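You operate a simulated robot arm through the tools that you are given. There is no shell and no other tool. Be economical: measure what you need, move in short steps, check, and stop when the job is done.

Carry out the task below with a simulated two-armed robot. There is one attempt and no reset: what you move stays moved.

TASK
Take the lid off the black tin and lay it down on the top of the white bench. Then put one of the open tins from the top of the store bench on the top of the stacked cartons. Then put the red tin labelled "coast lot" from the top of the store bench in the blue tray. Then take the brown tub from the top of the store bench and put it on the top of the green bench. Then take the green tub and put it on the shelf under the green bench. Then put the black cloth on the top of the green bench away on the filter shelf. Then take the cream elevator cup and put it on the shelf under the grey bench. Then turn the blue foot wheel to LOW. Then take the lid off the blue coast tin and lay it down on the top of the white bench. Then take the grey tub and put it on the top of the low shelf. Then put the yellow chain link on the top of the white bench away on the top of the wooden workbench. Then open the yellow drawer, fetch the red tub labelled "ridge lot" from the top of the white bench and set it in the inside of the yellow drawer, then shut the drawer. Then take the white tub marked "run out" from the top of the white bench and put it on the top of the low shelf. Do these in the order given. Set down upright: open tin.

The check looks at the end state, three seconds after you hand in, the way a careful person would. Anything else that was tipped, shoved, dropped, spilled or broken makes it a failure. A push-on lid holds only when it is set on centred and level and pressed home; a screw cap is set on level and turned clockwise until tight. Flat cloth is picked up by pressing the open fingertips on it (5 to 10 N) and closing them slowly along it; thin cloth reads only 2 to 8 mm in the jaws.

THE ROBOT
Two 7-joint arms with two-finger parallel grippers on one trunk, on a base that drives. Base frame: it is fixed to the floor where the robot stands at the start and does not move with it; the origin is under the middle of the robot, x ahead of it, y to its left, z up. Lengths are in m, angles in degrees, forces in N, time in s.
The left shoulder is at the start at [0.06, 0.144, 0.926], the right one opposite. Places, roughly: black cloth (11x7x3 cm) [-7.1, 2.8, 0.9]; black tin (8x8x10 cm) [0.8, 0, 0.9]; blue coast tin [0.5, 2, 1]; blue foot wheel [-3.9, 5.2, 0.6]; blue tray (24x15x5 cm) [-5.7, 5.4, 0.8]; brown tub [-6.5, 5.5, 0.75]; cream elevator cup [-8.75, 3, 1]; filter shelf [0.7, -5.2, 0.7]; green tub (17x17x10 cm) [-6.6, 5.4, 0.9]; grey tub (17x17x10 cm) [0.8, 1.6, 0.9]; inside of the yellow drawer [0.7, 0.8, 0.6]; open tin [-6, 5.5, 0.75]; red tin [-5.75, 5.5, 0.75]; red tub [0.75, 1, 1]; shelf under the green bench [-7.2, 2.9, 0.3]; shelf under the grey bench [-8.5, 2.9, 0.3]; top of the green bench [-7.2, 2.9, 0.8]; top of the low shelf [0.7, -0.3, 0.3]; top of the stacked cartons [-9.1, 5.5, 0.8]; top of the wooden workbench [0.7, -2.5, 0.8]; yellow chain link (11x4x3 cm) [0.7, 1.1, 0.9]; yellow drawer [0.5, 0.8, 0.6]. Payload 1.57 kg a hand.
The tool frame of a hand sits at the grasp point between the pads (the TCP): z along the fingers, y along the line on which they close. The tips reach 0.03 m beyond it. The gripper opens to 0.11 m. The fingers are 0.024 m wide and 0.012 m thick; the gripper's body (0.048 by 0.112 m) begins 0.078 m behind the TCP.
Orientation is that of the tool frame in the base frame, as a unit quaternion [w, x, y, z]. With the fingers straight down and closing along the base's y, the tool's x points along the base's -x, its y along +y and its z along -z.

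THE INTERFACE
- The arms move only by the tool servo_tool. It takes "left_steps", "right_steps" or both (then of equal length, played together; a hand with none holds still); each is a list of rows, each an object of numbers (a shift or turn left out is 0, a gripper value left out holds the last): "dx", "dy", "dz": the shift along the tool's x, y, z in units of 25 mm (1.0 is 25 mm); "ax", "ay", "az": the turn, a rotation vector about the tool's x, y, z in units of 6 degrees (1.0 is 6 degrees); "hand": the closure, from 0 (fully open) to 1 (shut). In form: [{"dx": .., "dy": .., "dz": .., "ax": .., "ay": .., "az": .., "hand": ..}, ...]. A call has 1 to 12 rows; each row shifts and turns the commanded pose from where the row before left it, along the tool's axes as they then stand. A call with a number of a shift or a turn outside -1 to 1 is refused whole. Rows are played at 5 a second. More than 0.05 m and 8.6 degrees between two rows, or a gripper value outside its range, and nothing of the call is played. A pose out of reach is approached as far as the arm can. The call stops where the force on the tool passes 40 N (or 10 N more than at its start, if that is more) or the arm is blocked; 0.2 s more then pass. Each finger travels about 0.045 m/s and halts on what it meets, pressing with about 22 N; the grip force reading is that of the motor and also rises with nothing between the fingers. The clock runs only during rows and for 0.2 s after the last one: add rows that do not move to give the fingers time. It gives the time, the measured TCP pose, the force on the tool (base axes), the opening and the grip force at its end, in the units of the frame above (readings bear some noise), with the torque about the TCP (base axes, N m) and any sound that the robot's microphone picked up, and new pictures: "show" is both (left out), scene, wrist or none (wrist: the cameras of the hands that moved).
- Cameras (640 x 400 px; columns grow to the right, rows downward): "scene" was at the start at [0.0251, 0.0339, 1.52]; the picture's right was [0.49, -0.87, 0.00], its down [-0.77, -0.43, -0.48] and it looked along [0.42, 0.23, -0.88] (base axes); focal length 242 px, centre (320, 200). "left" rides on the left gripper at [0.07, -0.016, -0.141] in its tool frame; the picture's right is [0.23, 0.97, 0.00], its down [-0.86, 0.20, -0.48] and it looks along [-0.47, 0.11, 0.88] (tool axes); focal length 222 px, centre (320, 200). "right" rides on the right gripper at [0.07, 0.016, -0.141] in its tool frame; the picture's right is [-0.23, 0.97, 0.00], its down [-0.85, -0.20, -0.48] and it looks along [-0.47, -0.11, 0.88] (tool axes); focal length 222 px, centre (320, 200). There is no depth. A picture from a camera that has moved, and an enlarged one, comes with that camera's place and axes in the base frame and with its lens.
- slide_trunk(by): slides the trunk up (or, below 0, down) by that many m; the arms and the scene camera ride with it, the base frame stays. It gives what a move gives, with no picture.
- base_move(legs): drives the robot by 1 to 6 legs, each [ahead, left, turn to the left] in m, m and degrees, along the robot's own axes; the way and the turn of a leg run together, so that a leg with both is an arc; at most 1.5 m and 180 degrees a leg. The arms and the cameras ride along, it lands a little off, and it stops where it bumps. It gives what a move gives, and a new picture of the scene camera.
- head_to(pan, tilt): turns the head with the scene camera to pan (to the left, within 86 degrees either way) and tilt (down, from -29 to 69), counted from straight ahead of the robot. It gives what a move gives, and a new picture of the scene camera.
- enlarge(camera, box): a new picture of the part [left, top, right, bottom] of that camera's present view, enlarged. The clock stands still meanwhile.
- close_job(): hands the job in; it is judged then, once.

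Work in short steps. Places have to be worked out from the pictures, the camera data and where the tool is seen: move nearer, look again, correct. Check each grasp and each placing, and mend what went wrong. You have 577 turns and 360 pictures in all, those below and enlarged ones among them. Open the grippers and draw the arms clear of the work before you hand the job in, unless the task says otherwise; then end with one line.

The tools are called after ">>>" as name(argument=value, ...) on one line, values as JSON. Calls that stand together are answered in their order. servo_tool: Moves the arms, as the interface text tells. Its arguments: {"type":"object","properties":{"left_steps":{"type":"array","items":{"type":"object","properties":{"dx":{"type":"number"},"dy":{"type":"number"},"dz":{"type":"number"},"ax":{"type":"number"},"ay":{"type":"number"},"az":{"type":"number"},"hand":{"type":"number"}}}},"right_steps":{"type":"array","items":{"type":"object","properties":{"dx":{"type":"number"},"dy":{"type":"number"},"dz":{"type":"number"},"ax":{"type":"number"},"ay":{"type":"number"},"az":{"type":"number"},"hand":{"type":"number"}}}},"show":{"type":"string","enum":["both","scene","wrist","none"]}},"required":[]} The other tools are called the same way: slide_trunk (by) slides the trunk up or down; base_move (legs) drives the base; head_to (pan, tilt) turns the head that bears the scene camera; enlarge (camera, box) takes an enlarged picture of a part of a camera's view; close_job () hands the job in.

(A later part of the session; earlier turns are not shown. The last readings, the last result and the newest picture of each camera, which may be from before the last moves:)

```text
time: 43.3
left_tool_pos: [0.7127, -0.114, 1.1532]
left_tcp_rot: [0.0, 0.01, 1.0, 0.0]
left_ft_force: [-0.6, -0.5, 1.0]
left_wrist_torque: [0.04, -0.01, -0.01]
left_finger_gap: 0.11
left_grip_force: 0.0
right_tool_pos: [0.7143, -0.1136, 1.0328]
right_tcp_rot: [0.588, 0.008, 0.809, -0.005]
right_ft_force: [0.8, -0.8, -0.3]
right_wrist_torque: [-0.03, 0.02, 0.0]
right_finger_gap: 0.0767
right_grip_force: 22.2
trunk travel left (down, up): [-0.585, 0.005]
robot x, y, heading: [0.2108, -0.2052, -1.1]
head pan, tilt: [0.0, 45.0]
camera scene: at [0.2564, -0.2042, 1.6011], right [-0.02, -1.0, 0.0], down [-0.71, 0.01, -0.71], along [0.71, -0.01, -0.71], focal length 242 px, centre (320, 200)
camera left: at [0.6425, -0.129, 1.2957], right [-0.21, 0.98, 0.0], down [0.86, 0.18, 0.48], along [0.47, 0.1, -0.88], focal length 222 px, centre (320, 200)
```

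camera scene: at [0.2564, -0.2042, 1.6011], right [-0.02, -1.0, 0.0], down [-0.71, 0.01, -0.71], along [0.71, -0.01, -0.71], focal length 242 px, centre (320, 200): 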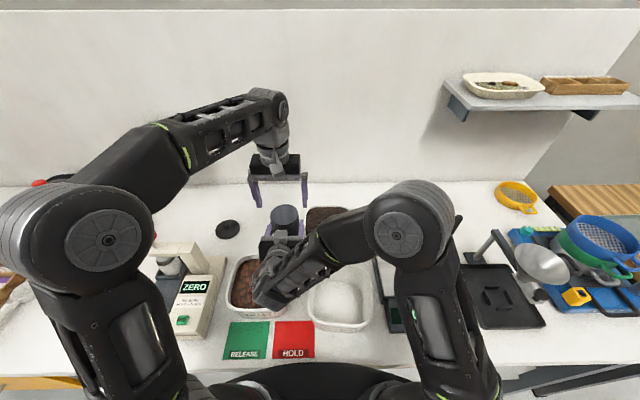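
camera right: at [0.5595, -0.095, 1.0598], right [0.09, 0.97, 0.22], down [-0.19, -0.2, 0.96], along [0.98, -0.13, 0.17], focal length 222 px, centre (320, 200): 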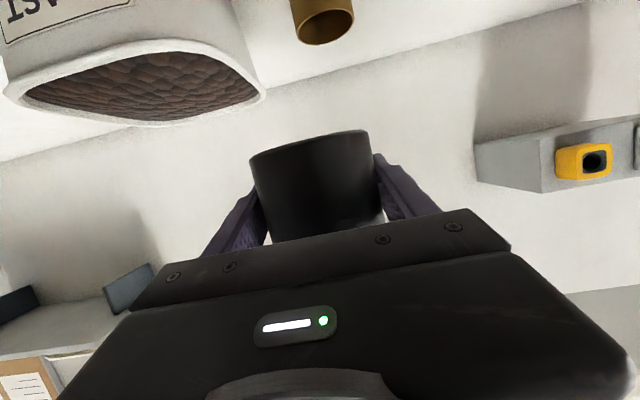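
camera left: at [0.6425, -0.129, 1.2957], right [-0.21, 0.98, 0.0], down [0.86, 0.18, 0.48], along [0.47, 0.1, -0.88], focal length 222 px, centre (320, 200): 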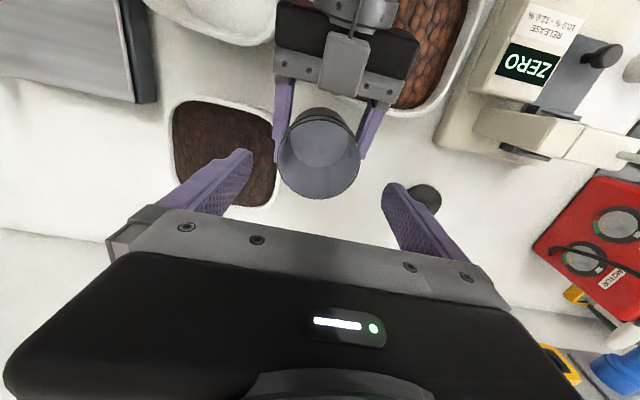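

The empty tin sits right below. I lower the left hand to the rim zone and grip it, then let go with the right.

>>> servo_tool(left_steps=[{"dz": 0.9, "dy": -0.1}, {"dz": 0.9}, {"dz": 0.6}, {"dz": 0.3}, {"hand": 0.6}, {}, {}, {}], show="both")

```text
time: 45.1
left_tool_pos: [0.7116, -0.1152, 1.0894]
left_tcp_rot: [0.0, 0.01, 1.0, 0.0]
left_ft_force: [1.3, 2.5, -0.9]
left_wrist_torque: [0.16, -0.1, 0.09]
left_finger_gap: 0.077
left_grip_force: 21.7
right_tool_pos: [0.7142, -0.1152, 1.0328]
right_tcp_rot: [0.588, 0.008, 0.809, -0.005]
right_ft_force: [-1.0, -1.2, 0.9]
right_wrist_torque: [-0.11, 0.07, -0.12]
right_finger_gap: 0.0764
right_grip_force: 22.2
trunk travel left (down, up): [-0.585, 0.005]
robot x, y, heading: [0.2072, -0.2081, -0.8]
head pan, tilt: [0.0, 45.0]
camera scene: at [0.2565, -0.2044, 1.6011], right [-0.02, -1.0, 0.0], down [-0.71, 0.01, -0.71], along [0.71, -0.01, -0.71], focal length 242 px, centre (320, 200)
camera left: at [0.6422, -0.1308, 1.2303], right [-0.21, 0.98, 0.0], down [0.86, 0.18, 0.48], along [0.47, 0.1, -0.88], focal length 222 px, centre (320, 200)
```

scene: 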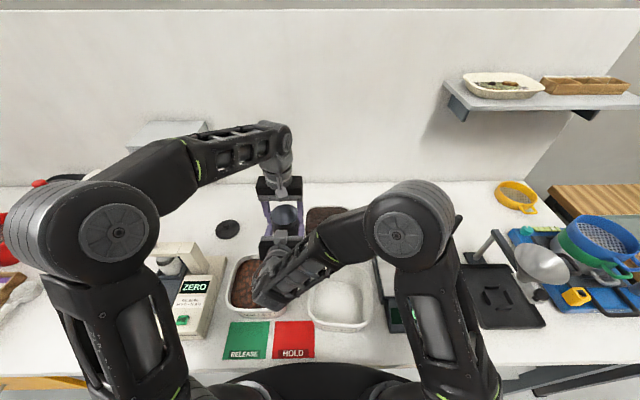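
left: 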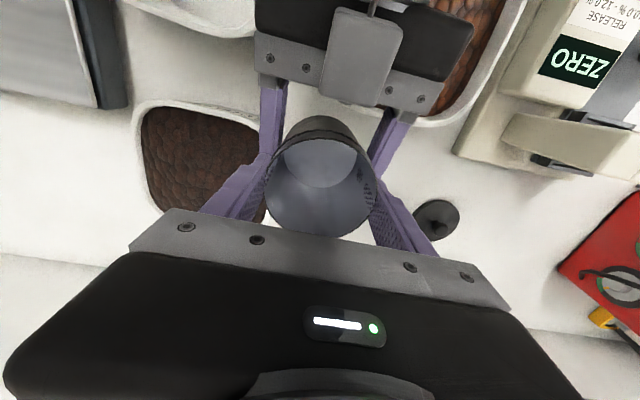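

Left holds the tin. I open the right hand and withdraw it backward along its own axis.

>>> servo_tool(right_steps=[{"hand": 0}, {}, {}, {"dz": -0.8, "dx": 0.26}, {"dz": -0.8, "dx": 0.26}, {"dz": -0.8, "dx": 0.26}, {"dz": -0.8, "dx": 0.26}, {"dz": -0.8, "dx": 0.26}], show="none")

>>> servo_tool(left_steps=[{"dx": -0.6, "dy": 1}, {"dx": -0.3, "dy": 1}, {"dy": 1}, {"dx": -0.5, "dy": 1, "dz": 0.3}, {"dx": -0.5, "dy": 1, "dz": 0.3}, {"dx": -0.5, "dy": 0.9, "dz": 0.4}, {"dx": -0.6}, {}], show="both")

```text
time: 46.9
left_tool_pos: [0.7115, -0.1154, 1.0882]
left_tcp_rot: [0.0, 0.009, 1.0, 0.0]
left_ft_force: [0.2, -0.2, 0.7]
left_wrist_torque: [0.01, 0.0, -0.02]
left_finger_gap: 0.0768
left_grip_force: 22.2
right_tool_pos: [0.6078, -0.1114, 1.0353]
right_tcp_rot: [0.587, 0.008, 0.809, -0.006]
right_ft_force: [-0.4, -0.4, 0.4]
right_wrist_torque: [-0.02, 0.0, -0.01]
right_finger_gap: 0.1098
right_grip_force: 0.0
trunk travel left (down, up): [-0.585, 0.005]
robot x, y, heading: [0.2054, -0.2054, -0.9]
head pan, tilt: [0.0, 45.0]
```

```text
time: 48.7
left_tool_pos: [0.7892, 0.0287, 1.0636]
left_tcp_rot: [-0.001, 0.011, 1.0, 0.0]
left_ft_force: [-0.6, 0.3, 0.1]
left_wrist_torque: [0.02, -0.02, -0.01]
left_finger_gap: 0.0767
left_grip_force: 22.1
right_tool_pos: [0.608, -0.1104, 1.0345]
right_tcp_rot: [0.588, 0.007, 0.809, -0.005]
right_ft_force: [0.0, 0.4, 0.7]
right_wrist_torque: [-0.01, -0.05, 0.02]
right_finger_gap: 0.1101
right_grip_force: 0.0
trunk travel left (down, up): [-0.585, 0.005]
robot x, y, heading: [0.2073, -0.2055, -1.1]
head pan, tilt: [0.0, 45.0]
camera scene: at [0.2561, -0.2042, 1.6012], right [-0.02, -1.0, 0.0], down [-0.71, 0.01, -0.71], along [0.71, -0.01, -0.71], focal length 242 px, centre (320, 200)
camera left: at [0.7195, 0.0134, 1.2052], right [-0.21, 0.98, 0.0], down [0.86, 0.18, 0.48], along [0.47, 0.1, -0.88], focal length 222 px, centre (320, 200)
```

scene: 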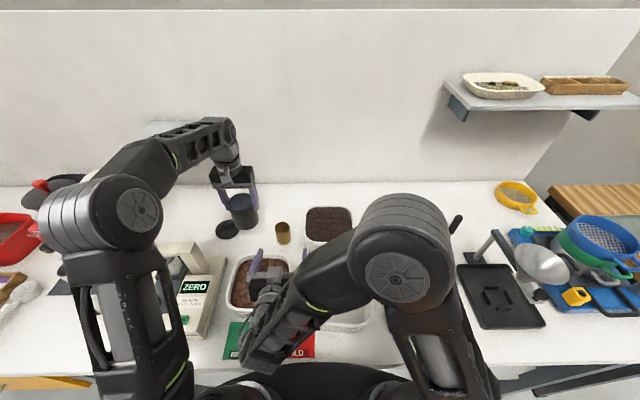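
left: 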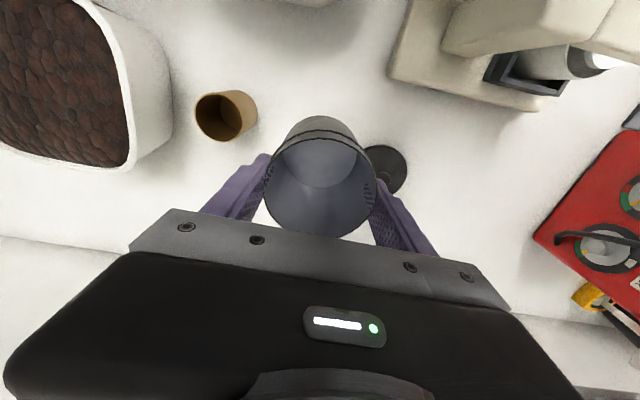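

Lid at (0.82, 0.137); I set the tin at (0.787, 0.025), near its original spot, lowering until contact.

>>> servo_tool(left_steps=[{"dz": 0.8, "dy": -0.15}, {"dz": 0.8}, {"dz": 0.8}, {"dz": 0.6}, {"dz": 0.2}, {"dz": 0.2}, {"dz": 0.2}, {"dz": 0.2}], show="none")

```text
time: 50.5
left_tool_pos: [0.7888, 0.0239, 0.9699]
left_tcp_rot: [0.002, 0.01, 1.0, 0.0]
left_ft_force: [-1.8, 0.4, 11.9]
left_wrist_torque: [0.03, 0.22, -0.1]
left_finger_gap: 0.0765
left_grip_force: 21.2
right_tool_pos: [0.6077, -0.112, 1.036]
right_tcp_rot: [0.589, 0.008, 0.808, -0.005]
right_ft_force: [-0.3, 0.0, -0.6]
right_wrist_torque: [0.0, -0.04, 0.0]
right_finger_gap: 0.1102
right_grip_force: 0.1
trunk travel left (down, up): [-0.585, 0.005]
robot x, y, heading: [0.2037, -0.2088, -1.2]
head pan, tilt: [0.0, 45.0]
```

Contact. I release partway and rise, and bring the right hand up as well.

>>> servo_tool(left_steps=[{"hand": 0.14}, {}, {"dz": -0.5}, {"dz": -1}, {"dz": -1}, {"dz": -1}, {"dz": -1}], right_steps=[{}, {}, {"dx": -0.5}, {"dx": -1}, {"dx": -1}, {"dx": -1}, {}], show="both")

```text
time: 52.1
left_tool_pos: [0.7887, 0.0245, 1.0834]
left_tcp_rot: [0.0, 0.01, 1.0, 0.001]
left_ft_force: [0.5, -0.8, -0.2]
left_wrist_torque: [-0.01, 0.01, -0.02]
left_finger_gap: 0.0945
left_grip_force: 0.0
right_tool_pos: [0.6359, -0.1101, 1.1164]
right_tcp_rot: [0.587, 0.007, 0.809, -0.004]
right_ft_force: [0.4, -0.4, 0.5]
right_wrist_torque: [0.03, 0.03, -0.02]
right_finger_gap: 0.11
right_grip_force: 0.0
trunk travel left (down, up): [-0.585, 0.005]
robot x, y, heading: [0.2051, -0.2063, -0.9]
head pan, tilt: [0.0, 45.0]
camera scene: at [0.2561, -0.2043, 1.6011], right [-0.02, -1.0, 0.0], down [-0.71, 0.01, -0.71], along [0.71, -0.01, -0.71], focal length 242 px, centre (320, 200)
camera right: at [0.4802, -0.0904, 1.0939], right [0.09, 0.97, 0.22], down [-0.19, -0.2, 0.96], along [0.98, -0.13, 0.17], focal length 222 px, centre (320, 200)
camera left: at [0.7184, 0.0091, 1.2247], right [-0.21, 0.98, 0.0], down [0.86, 0.18, 0.48], along [0.47, 0.1, -0.88], focal length 222 px, centre (320, 200)
```

scene: 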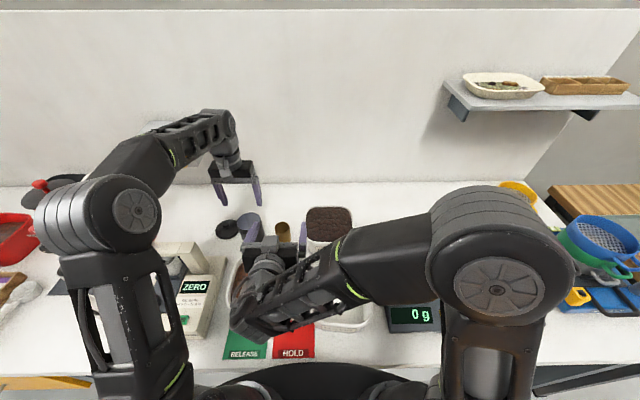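
right: 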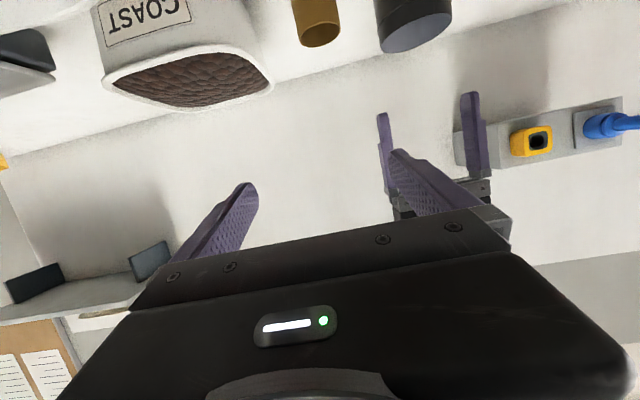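
left: 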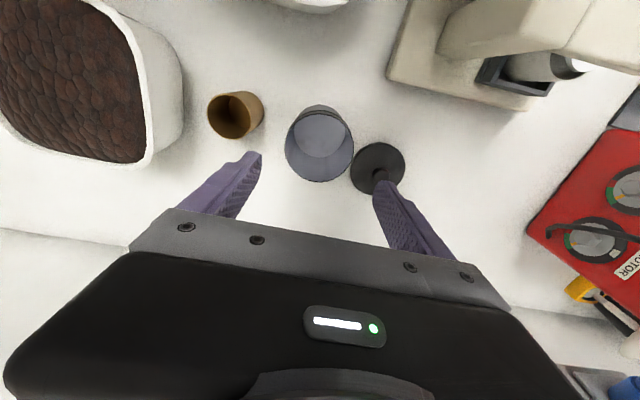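

Tin open and upright with the lid laid beside it. I restore the right hand to pointing down and draw the left back.

>>> servo_tool(left_steps=[{"dx": 1}, {"dx": 1}, {"dx": 1}, {"dx": 1}, {"dx": 1}, {"dx": 1}, {"dx": 1}, {"dx": 1}, {"dx": 1}, {"hand": 0}, {}, {}], right_steps=[{"ay": 1}, {"ay": 1}, {"ay": 1}, {"ay": 1}, {"ay": 1}, {"ay": 1}, {"ay": 1}, {"ay": 1}, {"ay": 1}, {"ay": 1}, {"ay": 1}, {"ay": 0.7, "dy": -0.5}], show="none")

>>> base_move(legs=[[-0.75, 0, 0], [0, 0, 90]])

>>> head_to(pan=20, tilt=5)

>>> head_to(pan=80, tilt=5)

```text
time: 54.7
left_tool_pos: [0.5649, 0.0292, 1.0795]
left_tcp_rot: [0.0, 0.01, 1.0, 0.0]
left_ft_force: [-0.5, -1.4, 0.4]
left_wrist_torque: [0.01, -0.01, -0.01]
left_finger_gap: 0.11
left_grip_force: 0.0
right_tool_pos: [0.6367, -0.1251, 1.1157]
right_tcp_rot: [0.015, 0.009, 1.0, 0.0]
right_ft_force: [0.0, 0.0, -0.5]
right_wrist_torque: [0.0, -0.02, 0.01]
right_finger_gap: 0.1101
right_grip_force: 0.1
trunk travel left (down, up): [-0.585, 0.005]
robot x, y, heading: [0.2075, -0.2043, -1.3]
head pan, tilt: [0.0, 45.0]
```

```text
time: 62.6
left_tool_pos: [-0.7707, 0.1662, 1.0792]
left_tcp_rot: [-0.001, -0.697, 0.717, 0.0]
left_ft_force: [0.2, 0.6, -0.2]
left_wrist_torque: [-0.03, 0.02, 0.0]
left_finger_gap: 0.11
left_grip_force: 0.1
right_tool_pos: [-0.6146, 0.2371, 1.116]
right_tcp_rot: [0.011, -0.697, 0.717, 0.012]
right_ft_force: [-0.8, 0.9, -0.6]
right_wrist_torque: [-0.01, 0.0, -0.03]
right_finger_gap: 0.1102
right_grip_force: 0.2
trunk travel left (down, up): [-0.585, 0.005]
robot x, y, heading: [-0.5398, -0.1905, 88.4]
head pan, tilt: [0.0, 45.0]
camera scene: at [-0.5385, -0.1404, 1.6011], right [1.0, -0.03, 0.0], down [-0.02, -0.71, -0.71], along [0.02, 0.71, -0.71], focal length 242 px, centre (320, 200)
```

scene: 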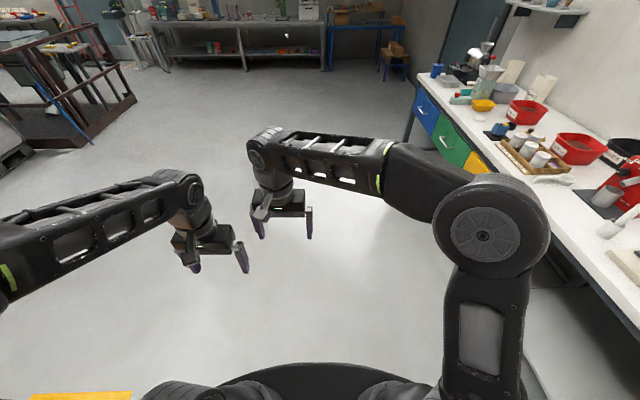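

```text
time: 63.6
left_tool_pos: [-0.7703, 0.1669, 1.0798]
left_tcp_rot: [0.0, -0.697, 0.717, 0.0]
left_ft_force: [0.0, -0.4, 0.1]
left_wrist_torque: [-0.01, 0.01, 0.02]
left_finger_gap: 0.11
left_grip_force: 0.1
right_tool_pos: [-0.6146, 0.2378, 1.116]
right_tcp_rot: [0.011, -0.697, 0.717, 0.012]
right_ft_force: [1.1, -0.7, 0.5]
right_wrist_torque: [-0.01, 0.01, 0.02]
right_finger_gap: 0.1101
right_grip_force: 0.1
trunk travel left (down, up): [-0.585, 0.005]
robot x, y, heading: [-0.5355, -0.1899, 88.5]
head pan, tilt: [20.0, 5.0]
camera scene: at [-0.5697, -0.1344, 1.6641], right [0.95, 0.32, 0.0], down [0.03, -0.08, -1.0], along [-0.31, 0.95, -0.09], focal length 242 px, centre (320, 200)
```

scene: 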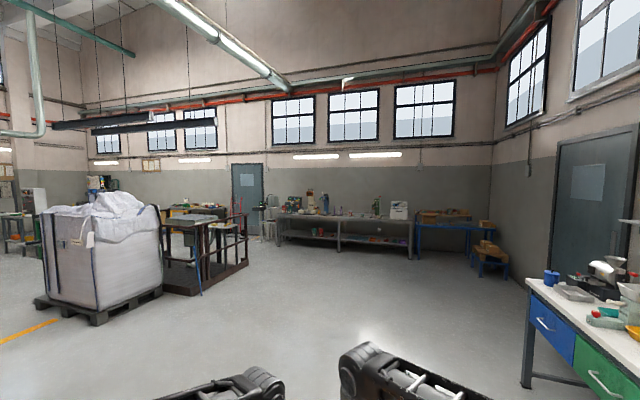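

```text
time: 64.9
left_tool_pos: [-0.7703, 0.1661, 1.0796]
left_tcp_rot: [-0.001, -0.698, 0.716, 0.0]
left_ft_force: [0.0, -0.4, 0.1]
left_wrist_torque: [-0.03, 0.0, -0.02]
left_finger_gap: 0.1103
left_grip_force: 0.1
right_tool_pos: [-0.6152, 0.2378, 1.1162]
right_tcp_rot: [0.011, -0.697, 0.717, 0.011]
right_ft_force: [0.0, -0.5, 0.2]
right_wrist_torque: [0.01, 0.01, 0.02]
right_finger_gap: 0.1098
right_grip_force: 0.0
trunk travel left (down, up): [-0.585, 0.005]
robot x, y, heading: [-0.5384, -0.1939, 88.3]
head pan, tilt: [80.0, 5.0]
camera scene: at [-0.6306, -0.2031, 1.6642], right [0.2, 0.98, 0.0], down [0.09, -0.02, -1.0], along [-0.98, 0.2, -0.09], focal length 242 px, centre (320, 200)
```

scene: 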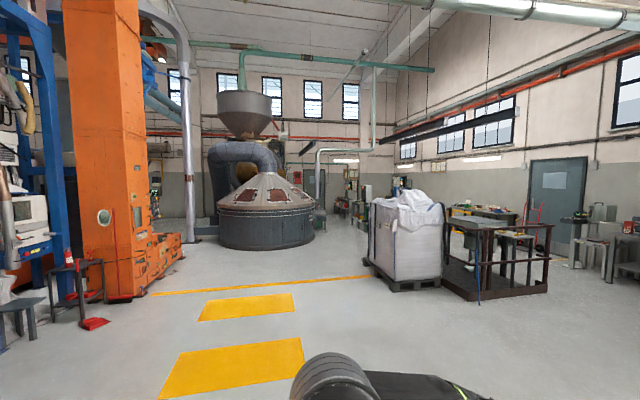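

The store and green benches lie behind the big bag. I drive west along the free aisle (y≈0.5), then look north.

>>> base_move(legs=[[0, 0, 91.6], [1.5, -0.2, 0], [1.5, -0.2, 0], [1.5, -0.2, 0], [0.6, -0.1, 0], [0, 0, -90]])

>>> head_to(pan=0, tilt=15)

>>> head_to(pan=50, tilt=15)

```text
refused: leg 2 is longer than a leg can be; nothing moved
```

```text
time: 66.5
left_tool_pos: [-0.7709, 0.1667, 1.0784]
left_tcp_rot: [0.0, -0.697, 0.717, 0.0]
left_ft_force: [-0.5, 0.1, 0.1]
left_wrist_torque: [0.0, -0.01, 0.0]
left_finger_gap: 0.1101
left_grip_force: 0.1
right_tool_pos: [-0.6148, 0.2373, 1.1154]
right_tcp_rot: [0.011, -0.697, 0.717, 0.011]
right_ft_force: [-0.3, -0.6, 0.1]
right_wrist_torque: [0.04, -0.05, -0.01]
right_finger_gap: 0.1102
right_grip_force: 0.1
trunk travel left (down, up): [-0.585, 0.005]
robot x, y, heading: [-0.5401, -0.1947, 88.3]
head pan, tilt: [0.0, 15.0]
camera scene: at [-0.5382, -0.1282, 1.648], right [1.0, -0.03, 0.0], down [-0.01, -0.26, -0.97], along [0.03, 0.97, -0.26], focal length 242 px, centre (320, 200)
```

scene: 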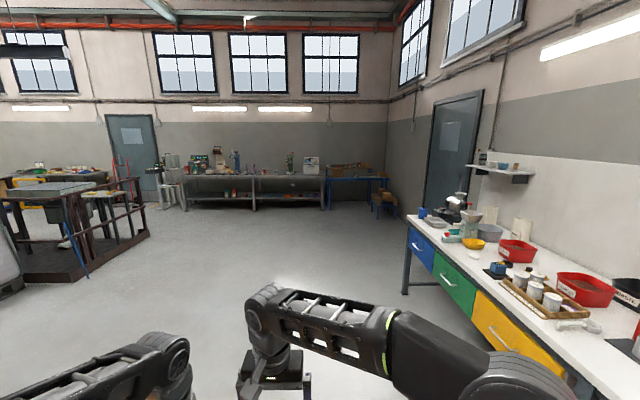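

```text
time: 67.7
left_tool_pos: [-0.7703, 0.1665, 1.0794]
left_tcp_rot: [0.0, -0.697, 0.717, 0.0]
left_ft_force: [0.5, 0.4, 0.4]
left_wrist_torque: [0.01, 0.01, -0.02]
left_finger_gap: 0.1099
left_grip_force: 0.0
right_tool_pos: [-0.6144, 0.2374, 1.1151]
right_tcp_rot: [0.01, -0.697, 0.717, 0.011]
right_ft_force: [-0.8, -0.4, -0.3]
right_wrist_torque: [-0.01, 0.02, -0.01]
right_finger_gap: 0.11
right_grip_force: 0.2
trunk travel left (down, up): [-0.585, 0.005]
robot x, y, heading: [-0.5443, -0.1924, 88.6]
head pan, tilt: [50.0, 15.0]
camera scene: at [-0.6105, -0.1596, 1.648], right [0.66, 0.75, 0.0], down [0.19, -0.17, -0.97], along [-0.72, 0.64, -0.26], focal length 242 px, centre (320, 200)
```

scene: 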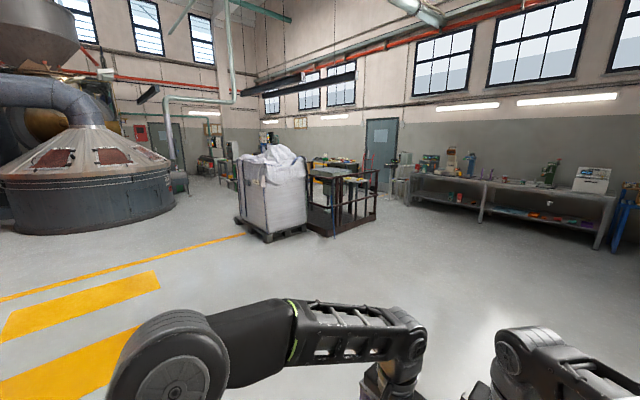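

Shorter legs are needed; same route.

>>> base_move(legs=[[0, 0, 91.6], [1.4, -0.2, 0], [1.4, -0.2, 0], [1.4, -0.2, 0], [0.9, -0.1, 0], [0, 0, -90]])

>>> head_to(pan=0, tilt=12)

>>> head_to(pan=60, tilt=12)

```text
time: 100.5
left_tool_pos: [-6.0565, 0.2398, 1.08]
left_tcp_rot: [0.0, 0.755, -0.655, 0.0]
left_ft_force: [0.8, -0.2, -0.9]
left_wrist_torque: [0.01, 0.05, 0.0]
left_finger_gap: 0.11
left_grip_force: 0.0
right_tool_pos: [-5.9143, 0.3356, 1.1164]
right_tcp_rot: [-0.009, 0.754, -0.657, -0.013]
right_ft_force: [-0.9, -0.4, -0.3]
right_wrist_torque: [0.0, 0.01, -0.01]
right_finger_gap: 0.11
right_grip_force: 0.0
trunk travel left (down, up): [-0.585, 0.005]
robot x, y, heading: [-5.7676, -0.0737, 98.1]
head pan, tilt: [50.0, 15.0]
camera scene: at [-5.844, -0.0552, 1.648], right [0.53, 0.85, 0.0], down [0.22, -0.14, -0.97], along [-0.82, 0.51, -0.26], focal length 242 px, centre (320, 200)
```

scene: 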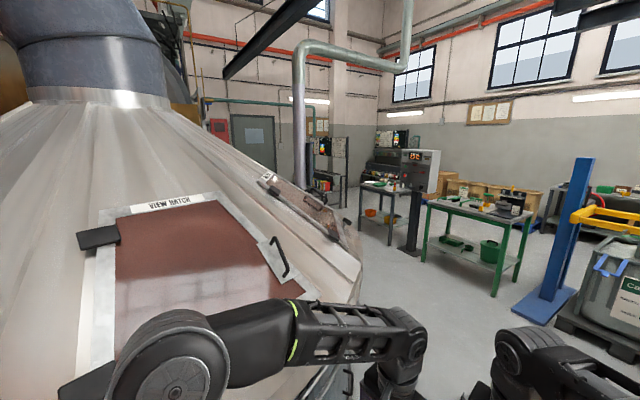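

```text
time: 101.7
left_tool_pos: [-6.0577, 0.2393, 1.0794]
left_tcp_rot: [0.0, 0.755, -0.656, 0.0]
left_ft_force: [-0.2, 0.3, -0.2]
left_wrist_torque: [0.01, 0.0, -0.02]
left_finger_gap: 0.11
left_grip_force: 0.1
right_tool_pos: [-5.9144, 0.3349, 1.1165]
right_tcp_rot: [-0.01, 0.755, -0.655, -0.012]
right_ft_force: [1.0, -0.3, -0.2]
right_wrist_torque: [0.01, 0.01, 0.01]
right_finger_gap: 0.11
right_grip_force: 0.0
trunk travel left (down, up): [-0.585, 0.005]
robot x, y, heading: [-5.7677, -0.0779, 98.1]
head pan, tilt: [0.0, 12.0]
camera scene: at [-5.778, -0.0125, 1.6528], right [0.99, 0.14, 0.0], down [0.03, -0.21, -0.98], along [-0.14, 0.97, -0.21], focal length 242 px, centre (320, 200)
```

scene: 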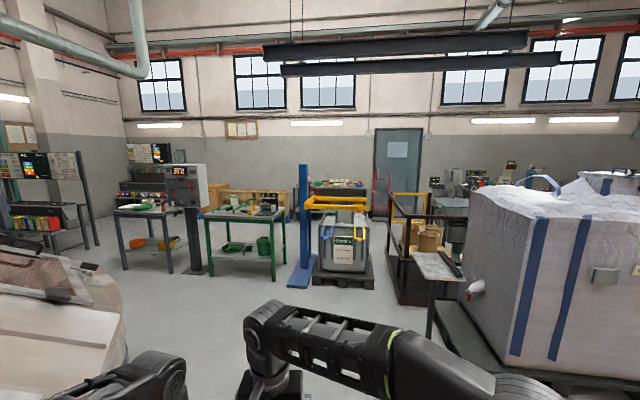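

```text
time: 103.0
left_tool_pos: [-6.0575, 0.2392, 1.0796]
left_tcp_rot: [0.0, 0.754, -0.657, 0.0]
left_ft_force: [0.3, 0.0, 1.0]
left_wrist_torque: [-0.02, -0.01, 0.02]
left_finger_gap: 0.1103
left_grip_force: 0.1
right_tool_pos: [-5.9146, 0.3345, 1.1154]
right_tcp_rot: [-0.01, 0.755, -0.656, -0.013]
right_ft_force: [-0.3, 0.0, 0.7]
right_wrist_torque: [0.01, -0.01, -0.01]
right_finger_gap: 0.1101
right_grip_force: 0.1
trunk travel left (down, up): [-0.585, 0.005]
robot x, y, heading: [-5.7656, -0.0747, 97.7]
head pan, tilt: [60.0, 12.0]
camera scene: at [-5.8514, -0.0697, 1.6528], right [0.38, 0.93, 0.0], down [0.19, -0.08, -0.98], along [-0.91, 0.37, -0.21], focal length 242 px, centre (320, 200)
```

scene: 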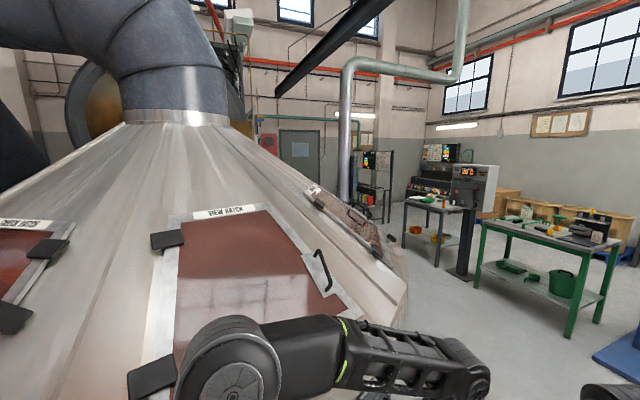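

The tote pallet and blue pole block the direct way. I look closer to find the passage toward the store bench.

>>> head_to(pan=20, tilt=12)

>>> enlarge(camera="scene", box=[220, 130, 460, 280])

>>> enlarge(camera="scene", box=[20, 130, 260, 280])

```text
time: 104.1
left_tool_pos: [-6.0565, 0.2394, 1.0791]
left_tcp_rot: [0.001, 0.755, -0.656, 0.0]
left_ft_force: [0.7, 0.3, -0.3]
left_wrist_torque: [-0.02, -0.01, 0.02]
left_finger_gap: 0.1101
left_grip_force: 0.1
right_tool_pos: [-5.9146, 0.3351, 1.1162]
right_tcp_rot: [-0.01, 0.755, -0.655, -0.012]
right_ft_force: [-0.1, 0.0, 0.3]
right_wrist_torque: [-0.01, 0.02, 0.02]
right_finger_gap: 0.1099
right_grip_force: 0.0
trunk travel left (down, up): [-0.585, 0.005]
robot x, y, heading: [-5.7656, -0.0785, 98.0]
head pan, tilt: [20.0, 12.0]
camera scene: at [-5.8088, -0.0225, 1.6528], right [0.88, 0.47, 0.0], down [0.1, -0.18, -0.98], along [-0.46, 0.86, -0.21], focal length 242 px, centre (320, 200)
```

scene: 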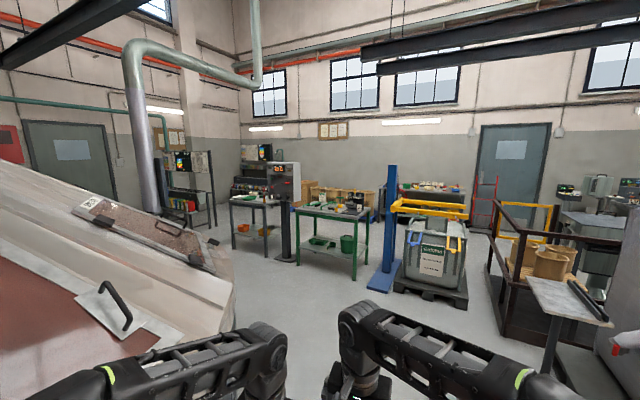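

```text
2.67 times, centred on (340, 205) of scene
camera zoom: at [-5.8088, -0.0225, 1.6528], right [0.88, 0.47, 0.0], down [0.1, -0.18, -0.98], along [-0.46, 0.86, -0.21], focal length 646 px, centre (267, 187)
```

zoom: 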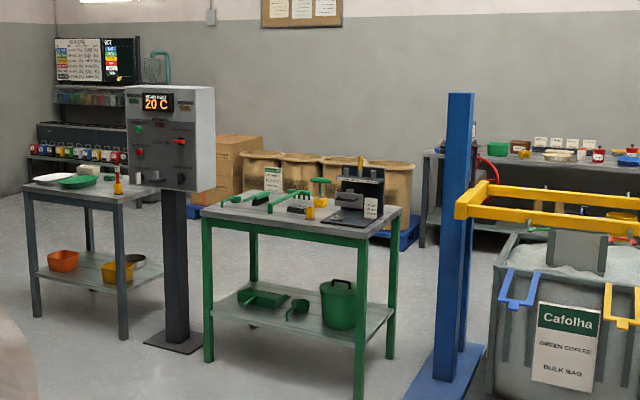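

```text
2.67 times, centred on (140, 205) of scene
camera zoom: at [-5.8088, -0.0225, 1.6528], right [0.88, 0.47, 0.0], down [0.1, -0.18, -0.98], along [-0.46, 0.86, -0.21], focal length 646 px, centre (800, 187)
```

zoom: 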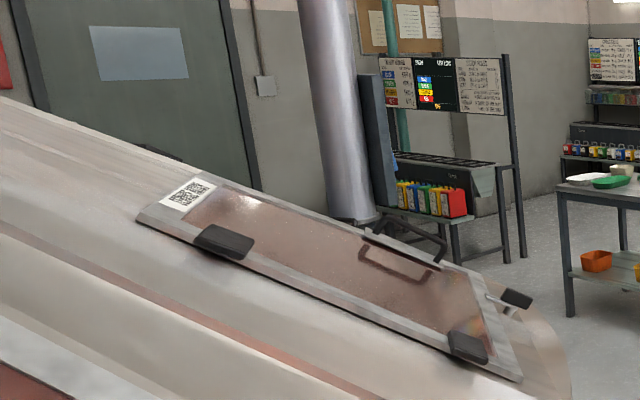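

There's open floor behind the green bench, reachable around the left of the grey bench. I drive north to y≈1.7 then face west.

>>> base_move(legs=[[0, 0, -8], [1.4, 0, 0], [0.35, 0, 0], [0, 0, 90]])

>>> head_to(pan=0, tilt=20)

```text
time: 117.4
left_tool_pos: [-6.1085, 1.4546, 1.0796]
left_tcp_rot: [0.0, 1.0, -0.006, 0.001]
left_ft_force: [0.9, 0.3, 0.0]
left_wrist_torque: [-0.01, -0.03, 0.02]
left_finger_gap: 0.1099
left_grip_force: 0.0
right_tool_pos: [-6.182, 1.6098, 1.1165]
right_tcp_rot: [0.001, 1.0, -0.006, -0.016]
right_ft_force: [-0.4, -0.2, 0.5]
right_wrist_torque: [0.0, 0.0, -0.02]
right_finger_gap: 0.1099
right_grip_force: 0.0
trunk travel left (down, up): [-0.585, 0.005]
robot x, y, heading: [-5.7513, 1.6915, 179.3]
head pan, tilt: [20.0, 12.0]
camera scene: at [-5.8115, 1.6637, 1.6528], right [-0.33, 0.94, 0.0], down [0.2, 0.07, -0.98], along [-0.92, -0.32, -0.21], focal length 242 px, centre (320, 200)
```

scene: 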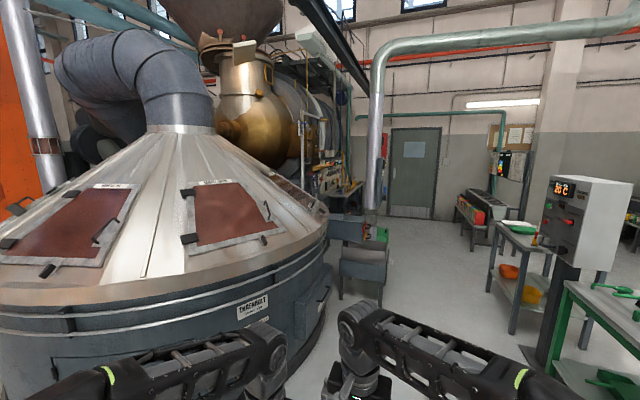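

```text
time: 118.3
left_tool_pos: [-6.1082, 1.4548, 1.0799]
left_tcp_rot: [0.0, 1.0, -0.006, 0.0]
left_ft_force: [-1.1, 0.7, 0.2]
left_wrist_torque: [0.01, 0.02, 0.0]
left_finger_gap: 0.1098
left_grip_force: 0.1
right_tool_pos: [-6.1813, 1.6103, 1.1167]
right_tcp_rot: [0.001, 1.0, -0.006, -0.016]
right_ft_force: [-0.4, 0.4, 0.7]
right_wrist_torque: [0.01, -0.01, -0.03]
right_finger_gap: 0.1098
right_grip_force: 0.1
trunk travel left (down, up): [-0.585, 0.005]
robot x, y, heading: [-5.7509, 1.6931, 179.5]
head pan, tilt: [0.0, 20.0]
camera scene: at [-5.8167, 1.6956, 1.6398], right [0.01, 1.0, 0.0], down [0.34, 0.0, -0.94], along [-0.94, 0.01, -0.34], focal length 242 px, centre (320, 200)
```

scene: 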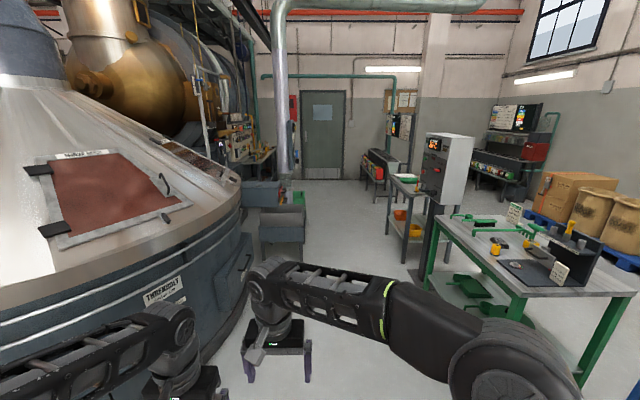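

A clear aisle runs at y≈2.05. I shift right and go west, then check.

>>> base_move(legs=[[0, -0.35, 0], [1.4, 0, 0], [1.4, 0, 0], [0.6, 0, 0]])

>>> head_to(pan=-50, tilt=25)

```text
time: 136.7
left_tool_pos: [-9.4989, 1.8138, 1.079]
left_tcp_rot: [0.0, 1.0, 0.01, 0.0]
left_ft_force: [-0.4, -0.2, -0.3]
left_wrist_torque: [0.02, -0.01, 0.01]
left_finger_gap: 0.1101
left_grip_force: 0.1
right_tool_pos: [-9.5778, 1.966, 1.1152]
right_tcp_rot: [0.001, 1.0, 0.01, -0.015]
right_ft_force: [-1.0, -0.1, -0.7]
right_wrist_torque: [-0.03, -0.07, 0.03]
right_finger_gap: 0.1103
right_grip_force: 0.1
trunk travel left (down, up): [-0.585, 0.005]
robot x, y, heading: [-9.1489, 2.0638, -178.5]
head pan, tilt: [0.0, 20.0]
camera scene: at [-9.2161, 2.0648, 1.6398], right [-0.02, 1.0, 0.0], down [0.34, 0.01, -0.94], along [-0.94, -0.02, -0.34], focal length 242 px, centre (320, 200)
```

scene: 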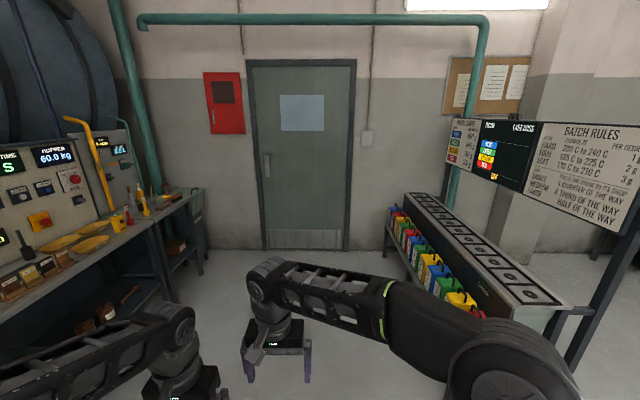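

```text
time: 137.9
left_tool_pos: [-9.4994, 1.8142, 1.0784]
left_tcp_rot: [0.0, 1.0, 0.01, 0.0]
left_ft_force: [0.9, 0.2, 0.0]
left_wrist_torque: [-0.01, -0.01, -0.05]
left_finger_gap: 0.1099
left_grip_force: 0.1
right_tool_pos: [-9.5775, 1.9666, 1.1157]
right_tcp_rot: [0.001, 1.0, 0.01, -0.016]
right_ft_force: [0.2, -0.6, -0.3]
right_wrist_torque: [0.0, 0.03, 0.03]
right_finger_gap: 0.1099
right_grip_force: 0.1
trunk travel left (down, up): [-0.585, 0.005]
robot x, y, heading: [-9.149, 2.0648, -179.0]
head pan, tilt: [-50.0, 25.0]
camera scene: at [-9.183, 2.1361, 1.6317], right [0.75, 0.66, 0.0], down [0.28, -0.32, -0.91], along [-0.6, 0.68, -0.42], focal length 242 px, centre (320, 200)
```

scene: 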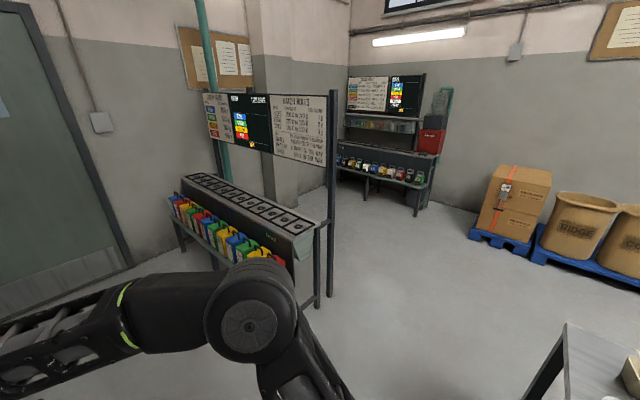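

Gap at x≈-9.55 is clear, cartons visible beyond. I go through north, then east behind the benches.

>>> base_move(legs=[[0.4, 0, 0], [0, 0, -91], [1.4, 0, 0], [0.8, 0, 0], [0, 0, -90]])

>>> head_to(pan=0, tilt=20)

```text
time: 158.5
left_tool_pos: [-9.2862, 4.5205, 1.0793]
left_tcp_rot: [0.0, -0.029, 1.0, 0.0]
left_ft_force: [1.1, 0.0, 0.0]
left_wrist_torque: [-0.01, 0.0, 0.0]
left_finger_gap: 0.1099
left_grip_force: 0.0
right_tool_pos: [-9.2035, 4.3707, 1.1165]
right_tcp_rot: [0.016, -0.029, 0.999, 0.001]
right_ft_force: [-0.4, 0.7, 0.6]
right_wrist_torque: [-0.03, -0.01, 0.0]
right_finger_gap: 0.1101
right_grip_force: 0.0
trunk travel left (down, up): [-0.585, 0.005]
robot x, y, heading: [-9.6238, 4.2578, 3.1]
head pan, tilt: [-50.0, 25.0]
camera scene: at [-9.5937, 4.1913, 1.6317], right [-0.73, -0.69, 0.0], down [-0.29, 0.31, -0.91], along [0.62, -0.66, -0.42], focal length 242 px, centre (320, 200)
```

scene: 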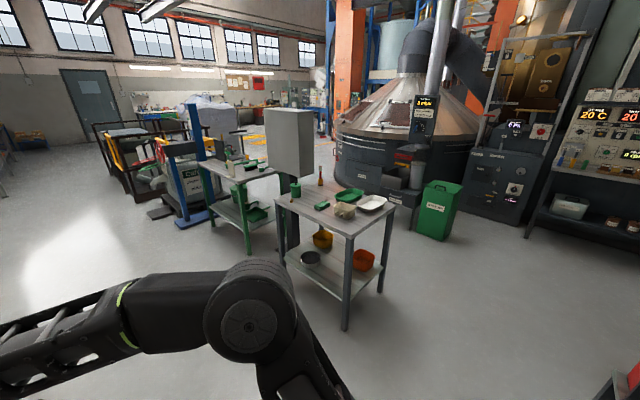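

```text
time: 159.7
left_tool_pos: [-9.2869, 4.521, 1.0788]
left_tcp_rot: [0.0, -0.029, 1.0, 0.0]
left_ft_force: [-0.9, -0.7, -0.5]
left_wrist_torque: [-0.01, -0.01, -0.01]
left_finger_gap: 0.1099
left_grip_force: 0.1
right_tool_pos: [-9.2019, 4.3702, 1.1159]
right_tcp_rot: [0.016, -0.028, 0.999, 0.002]
right_ft_force: [-0.2, 0.4, -0.3]
right_wrist_torque: [-0.02, -0.01, -0.02]
right_finger_gap: 0.1101
right_grip_force: 0.0
trunk travel left (down, up): [-0.585, 0.005]
robot x, y, heading: [-9.6232, 4.2554, 3.1]
head pan, tilt: [0.0, 20.0]
camera scene: at [-9.564, 4.2637, 1.6398], right [0.06, -1.0, 0.0], down [-0.34, -0.02, -0.94], along [0.94, 0.05, -0.34], focal length 242 px, centre (320, 200)
```

scene: 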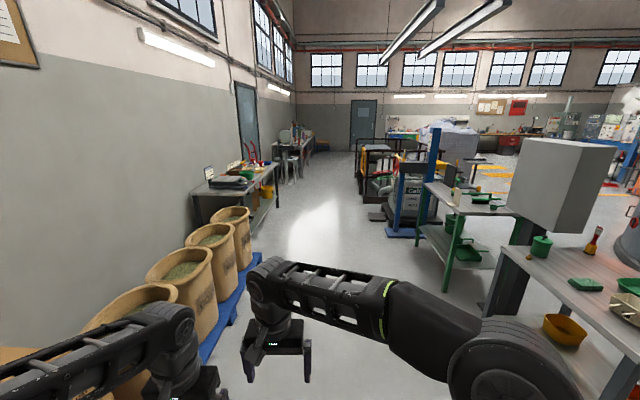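

A wide corridor leads to the store bench on the left. I drive there and face it.

>>> base_move(legs=[[0, 0, -3], [1.4, 0, 0], [1.4, 0, 0], [0.65, 0, 0], [0, 0, 90]])

>>> head_to(pan=0, tilt=35)

```text
time: 180.8
left_tool_pos: [-6.3694, 4.5526, 1.0802]
left_tcp_rot: [0.0, -0.685, 0.729, 0.0]
left_ft_force: [-0.1, -0.8, 0.3]
left_wrist_torque: [-0.03, 0.04, -0.01]
left_finger_gap: 0.1098
left_grip_force: 0.0
right_tool_pos: [-6.2115, 4.6181, 1.1158]
right_tcp_rot: [0.011, -0.685, 0.729, 0.011]
right_ft_force: [0.1, 0.0, -0.1]
right_wrist_torque: [-0.02, 0.02, 0.02]
right_finger_gap: 0.1099
right_grip_force: 0.0
trunk travel left (down, up): [-0.585, 0.005]
robot x, y, heading: [-6.1499, 4.1843, 86.3]
head pan, tilt: [0.0, 20.0]
camera scene: at [-6.1474, 4.2494, 1.6398], right [1.0, -0.06, 0.0], down [-0.02, -0.34, -0.94], along [0.06, 0.94, -0.34], focal length 242 px, centre (320, 200)
```

scene: 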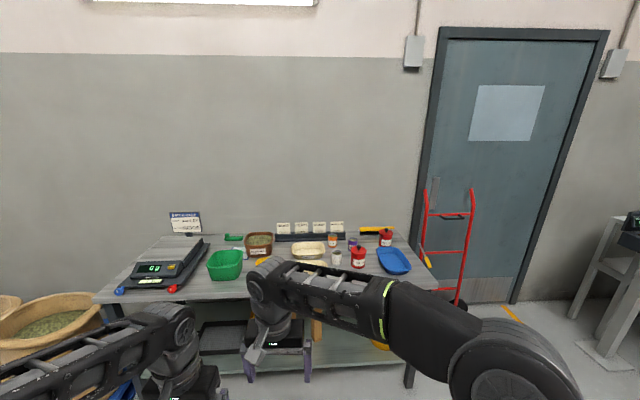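

```text
time: 181.6
left_tool_pos: [-6.3694, 4.5528, 1.0798]
left_tcp_rot: [0.0, -0.685, 0.729, 0.0]
left_ft_force: [-0.3, -0.4, -0.3]
left_wrist_torque: [0.01, 0.0, 0.0]
left_finger_gap: 0.11
left_grip_force: 0.1
right_tool_pos: [-6.2113, 4.6175, 1.1176]
right_tcp_rot: [0.011, -0.684, 0.729, 0.011]
right_ft_force: [0.1, -0.4, 0.3]
right_wrist_torque: [0.01, -0.02, 0.02]
right_finger_gap: 0.1099
right_grip_force: 0.1
trunk travel left (down, up): [-0.585, 0.005]
robot x, y, heading: [-6.1496, 4.1829, 86.3]
head pan, tilt: [0.0, 35.0]
camera scene: at [-6.1476, 4.2444, 1.616], right [1.0, -0.06, 0.0], down [-0.04, -0.57, -0.82], along [0.05, 0.82, -0.57], focal length 242 px, centre (320, 200)
```

scene: 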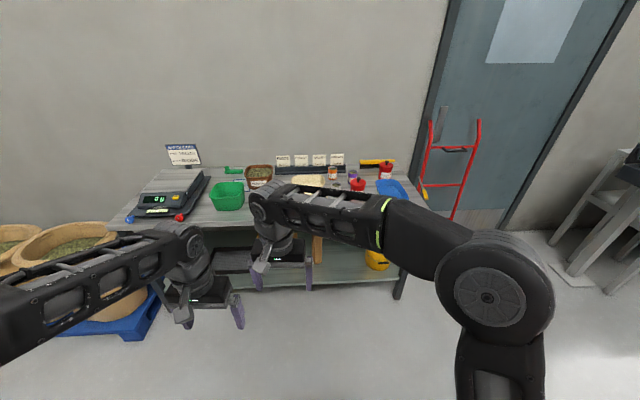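

I drive nearer and look from above.

>>> base_move(legs=[[0, 0, 3.7], [0.58, 0, 0]])

>>> head_to(pan=0, tilt=50)

>>> enlarge(camera="scene", box=[100, 80, 580, 280])

```text
time: 185.3
left_tool_pos: [-6.3876, 5.1263, 1.078]
left_tcp_rot: [0.0, -0.704, 0.71, 0.0]
left_ft_force: [0.7, 0.5, -0.6]
left_wrist_torque: [-0.03, 0.05, 0.01]
left_finger_gap: 0.1099
left_grip_force: 0.0
right_tool_pos: [-6.2326, 5.1997, 1.1165]
right_tcp_rot: [0.01, -0.704, 0.71, 0.011]
right_ft_force: [0.3, 0.5, 0.9]
right_wrist_torque: [-0.02, 0.02, 0.02]
right_finger_gap: 0.1099
right_grip_force: 0.0
trunk travel left (down, up): [-0.585, 0.005]
robot x, y, heading: [-6.1483, 4.7677, 89.2]
head pan, tilt: [0.0, 35.0]
camera scene: at [-6.1486, 4.8304, 1.6159], right [1.0, -0.01, 0.0], down [0.0, -0.57, -0.82], along [0.01, 0.82, -0.57], focal length 242 px, centre (320, 200)
```

scene: 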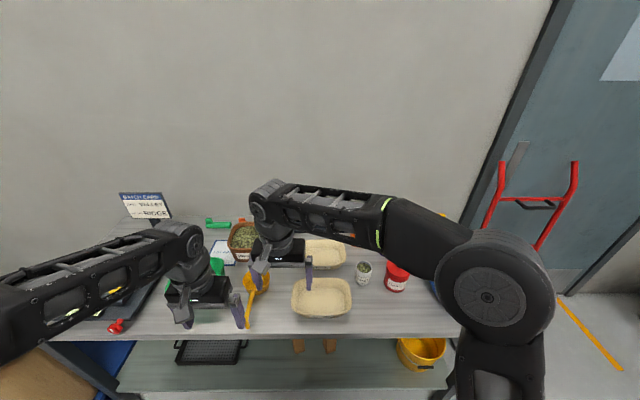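

```text
time: 186.1
left_tool_pos: [-6.3871, 5.1269, 1.0792]
left_tcp_rot: [0.0, -0.704, 0.71, 0.0]
left_ft_force: [-0.3, -0.7, -0.9]
left_wrist_torque: [-0.02, -0.01, -0.03]
left_finger_gap: 0.1099
left_grip_force: 0.0
right_tool_pos: [-6.2315, 5.1999, 1.1162]
right_tcp_rot: [0.011, -0.704, 0.71, 0.012]
right_ft_force: [-0.3, 0.7, -0.1]
right_wrist_torque: [-0.02, 0.02, -0.01]
right_finger_gap: 0.11
right_grip_force: 0.0
trunk travel left (down, up): [-0.585, 0.005]
robot x, y, heading: [-6.1449, 4.77, 89.3]
head pan, tilt: [0.0, 50.0]
camera scene: at [-6.1487, 4.8186, 1.5943], right [1.0, -0.01, 0.0], down [-0.01, -0.77, -0.64], along [0.01, 0.64, -0.77], focal length 242 px, centre (320, 200)
```

scene: 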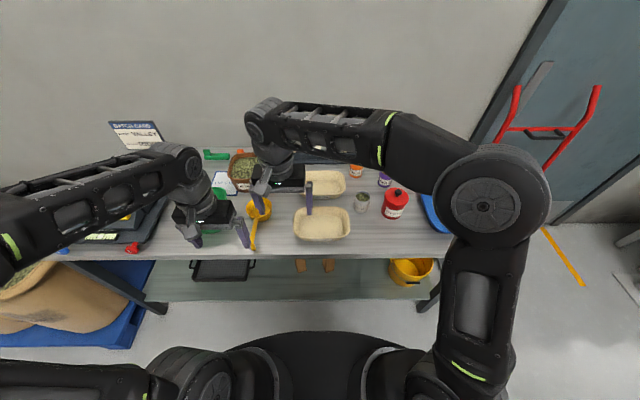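

```text
1.33 times, centred on (340, 180) of scene
camera zoom: at [-6.1487, 4.8186, 1.5943], right [1.0, -0.01, 0.0], down [-0.01, -0.77, -0.64], along [0.01, 0.64, -0.77], focal length 323 px, centre (293, 227)
```

zoom: 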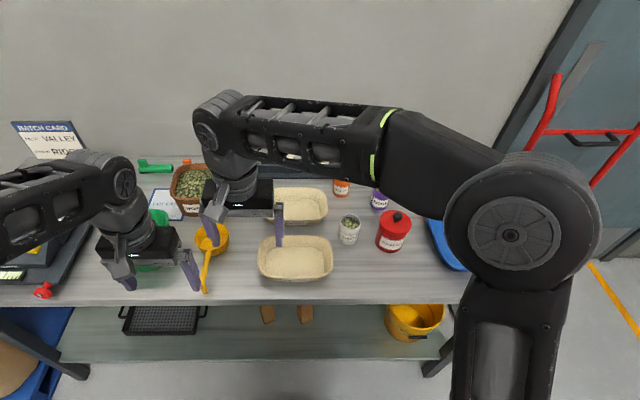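

The right arm hides items; I move the right hand to its own side and look again.

>>> servo_tool(left_steps=[{"dy": 1}, {"dy": 1}, {"dy": 1}, {"dy": 1}, {}, {}, {}, {}, {}, {}, {}, {}], right_steps=[{"dy": -1}, {"dy": -1}, {"dy": -1}, {"dy": -1}, {"dy": -1}, {"dy": -1}, {"dy": -1}, {"dy": -1}, {"dy": -1}, {"dy": -1}, {"dy": -1}, {"dy": -1}], show="scene")

>>> enlarge(camera="scene", box=[180, 110, 500, 310])

```text
time: 188.7
left_tool_pos: [-6.4869, 5.125, 1.0796]
left_tcp_rot: [0.0, -0.704, 0.71, 0.0]
left_ft_force: [0.5, 1.1, 0.8]
left_wrist_torque: [-0.01, 0.02, 0.0]
left_finger_gap: 0.1098
left_grip_force: 0.1
right_tool_pos: [-5.9332, 5.1948, 1.1163]
right_tcp_rot: [0.011, -0.705, 0.709, 0.011]
right_ft_force: [0.1, -0.6, 0.9]
right_wrist_torque: [0.01, 0.02, -0.01]
right_finger_gap: 0.1099
right_grip_force: 0.0
trunk travel left (down, up): [-0.585, 0.005]
robot x, y, heading: [-6.148, 4.7685, 89.3]
head pan, tilt: [0.0, 50.0]
camera scene: at [-6.1482, 4.8184, 1.5942], right [1.0, -0.01, 0.0], down [-0.01, -0.77, -0.64], along [0.01, 0.64, -0.77], focal length 242 px, centre (320, 200)
```

scene: 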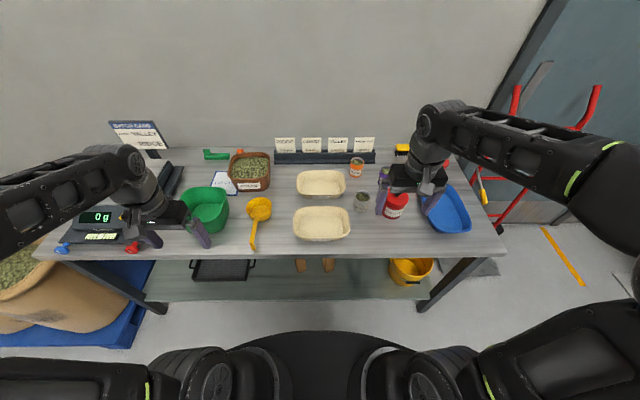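

```text
2.00 times, centred on (340, 210) of scene
camera zoom: at [-6.1482, 4.8184, 1.5942], right [1.0, -0.01, 0.0], down [-0.01, -0.77, -0.64], along [0.01, 0.64, -0.77], focal length 484 px, centre (280, 180)
```

zoom: 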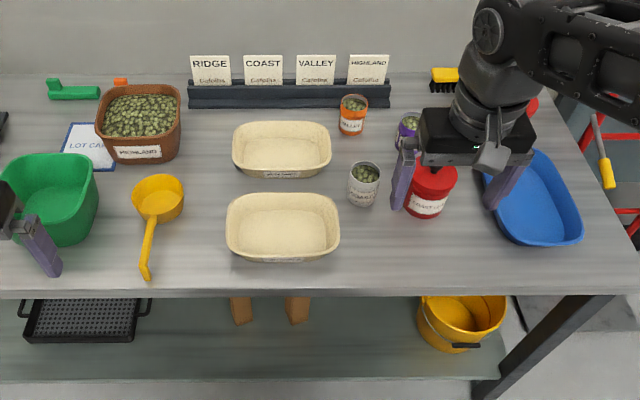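

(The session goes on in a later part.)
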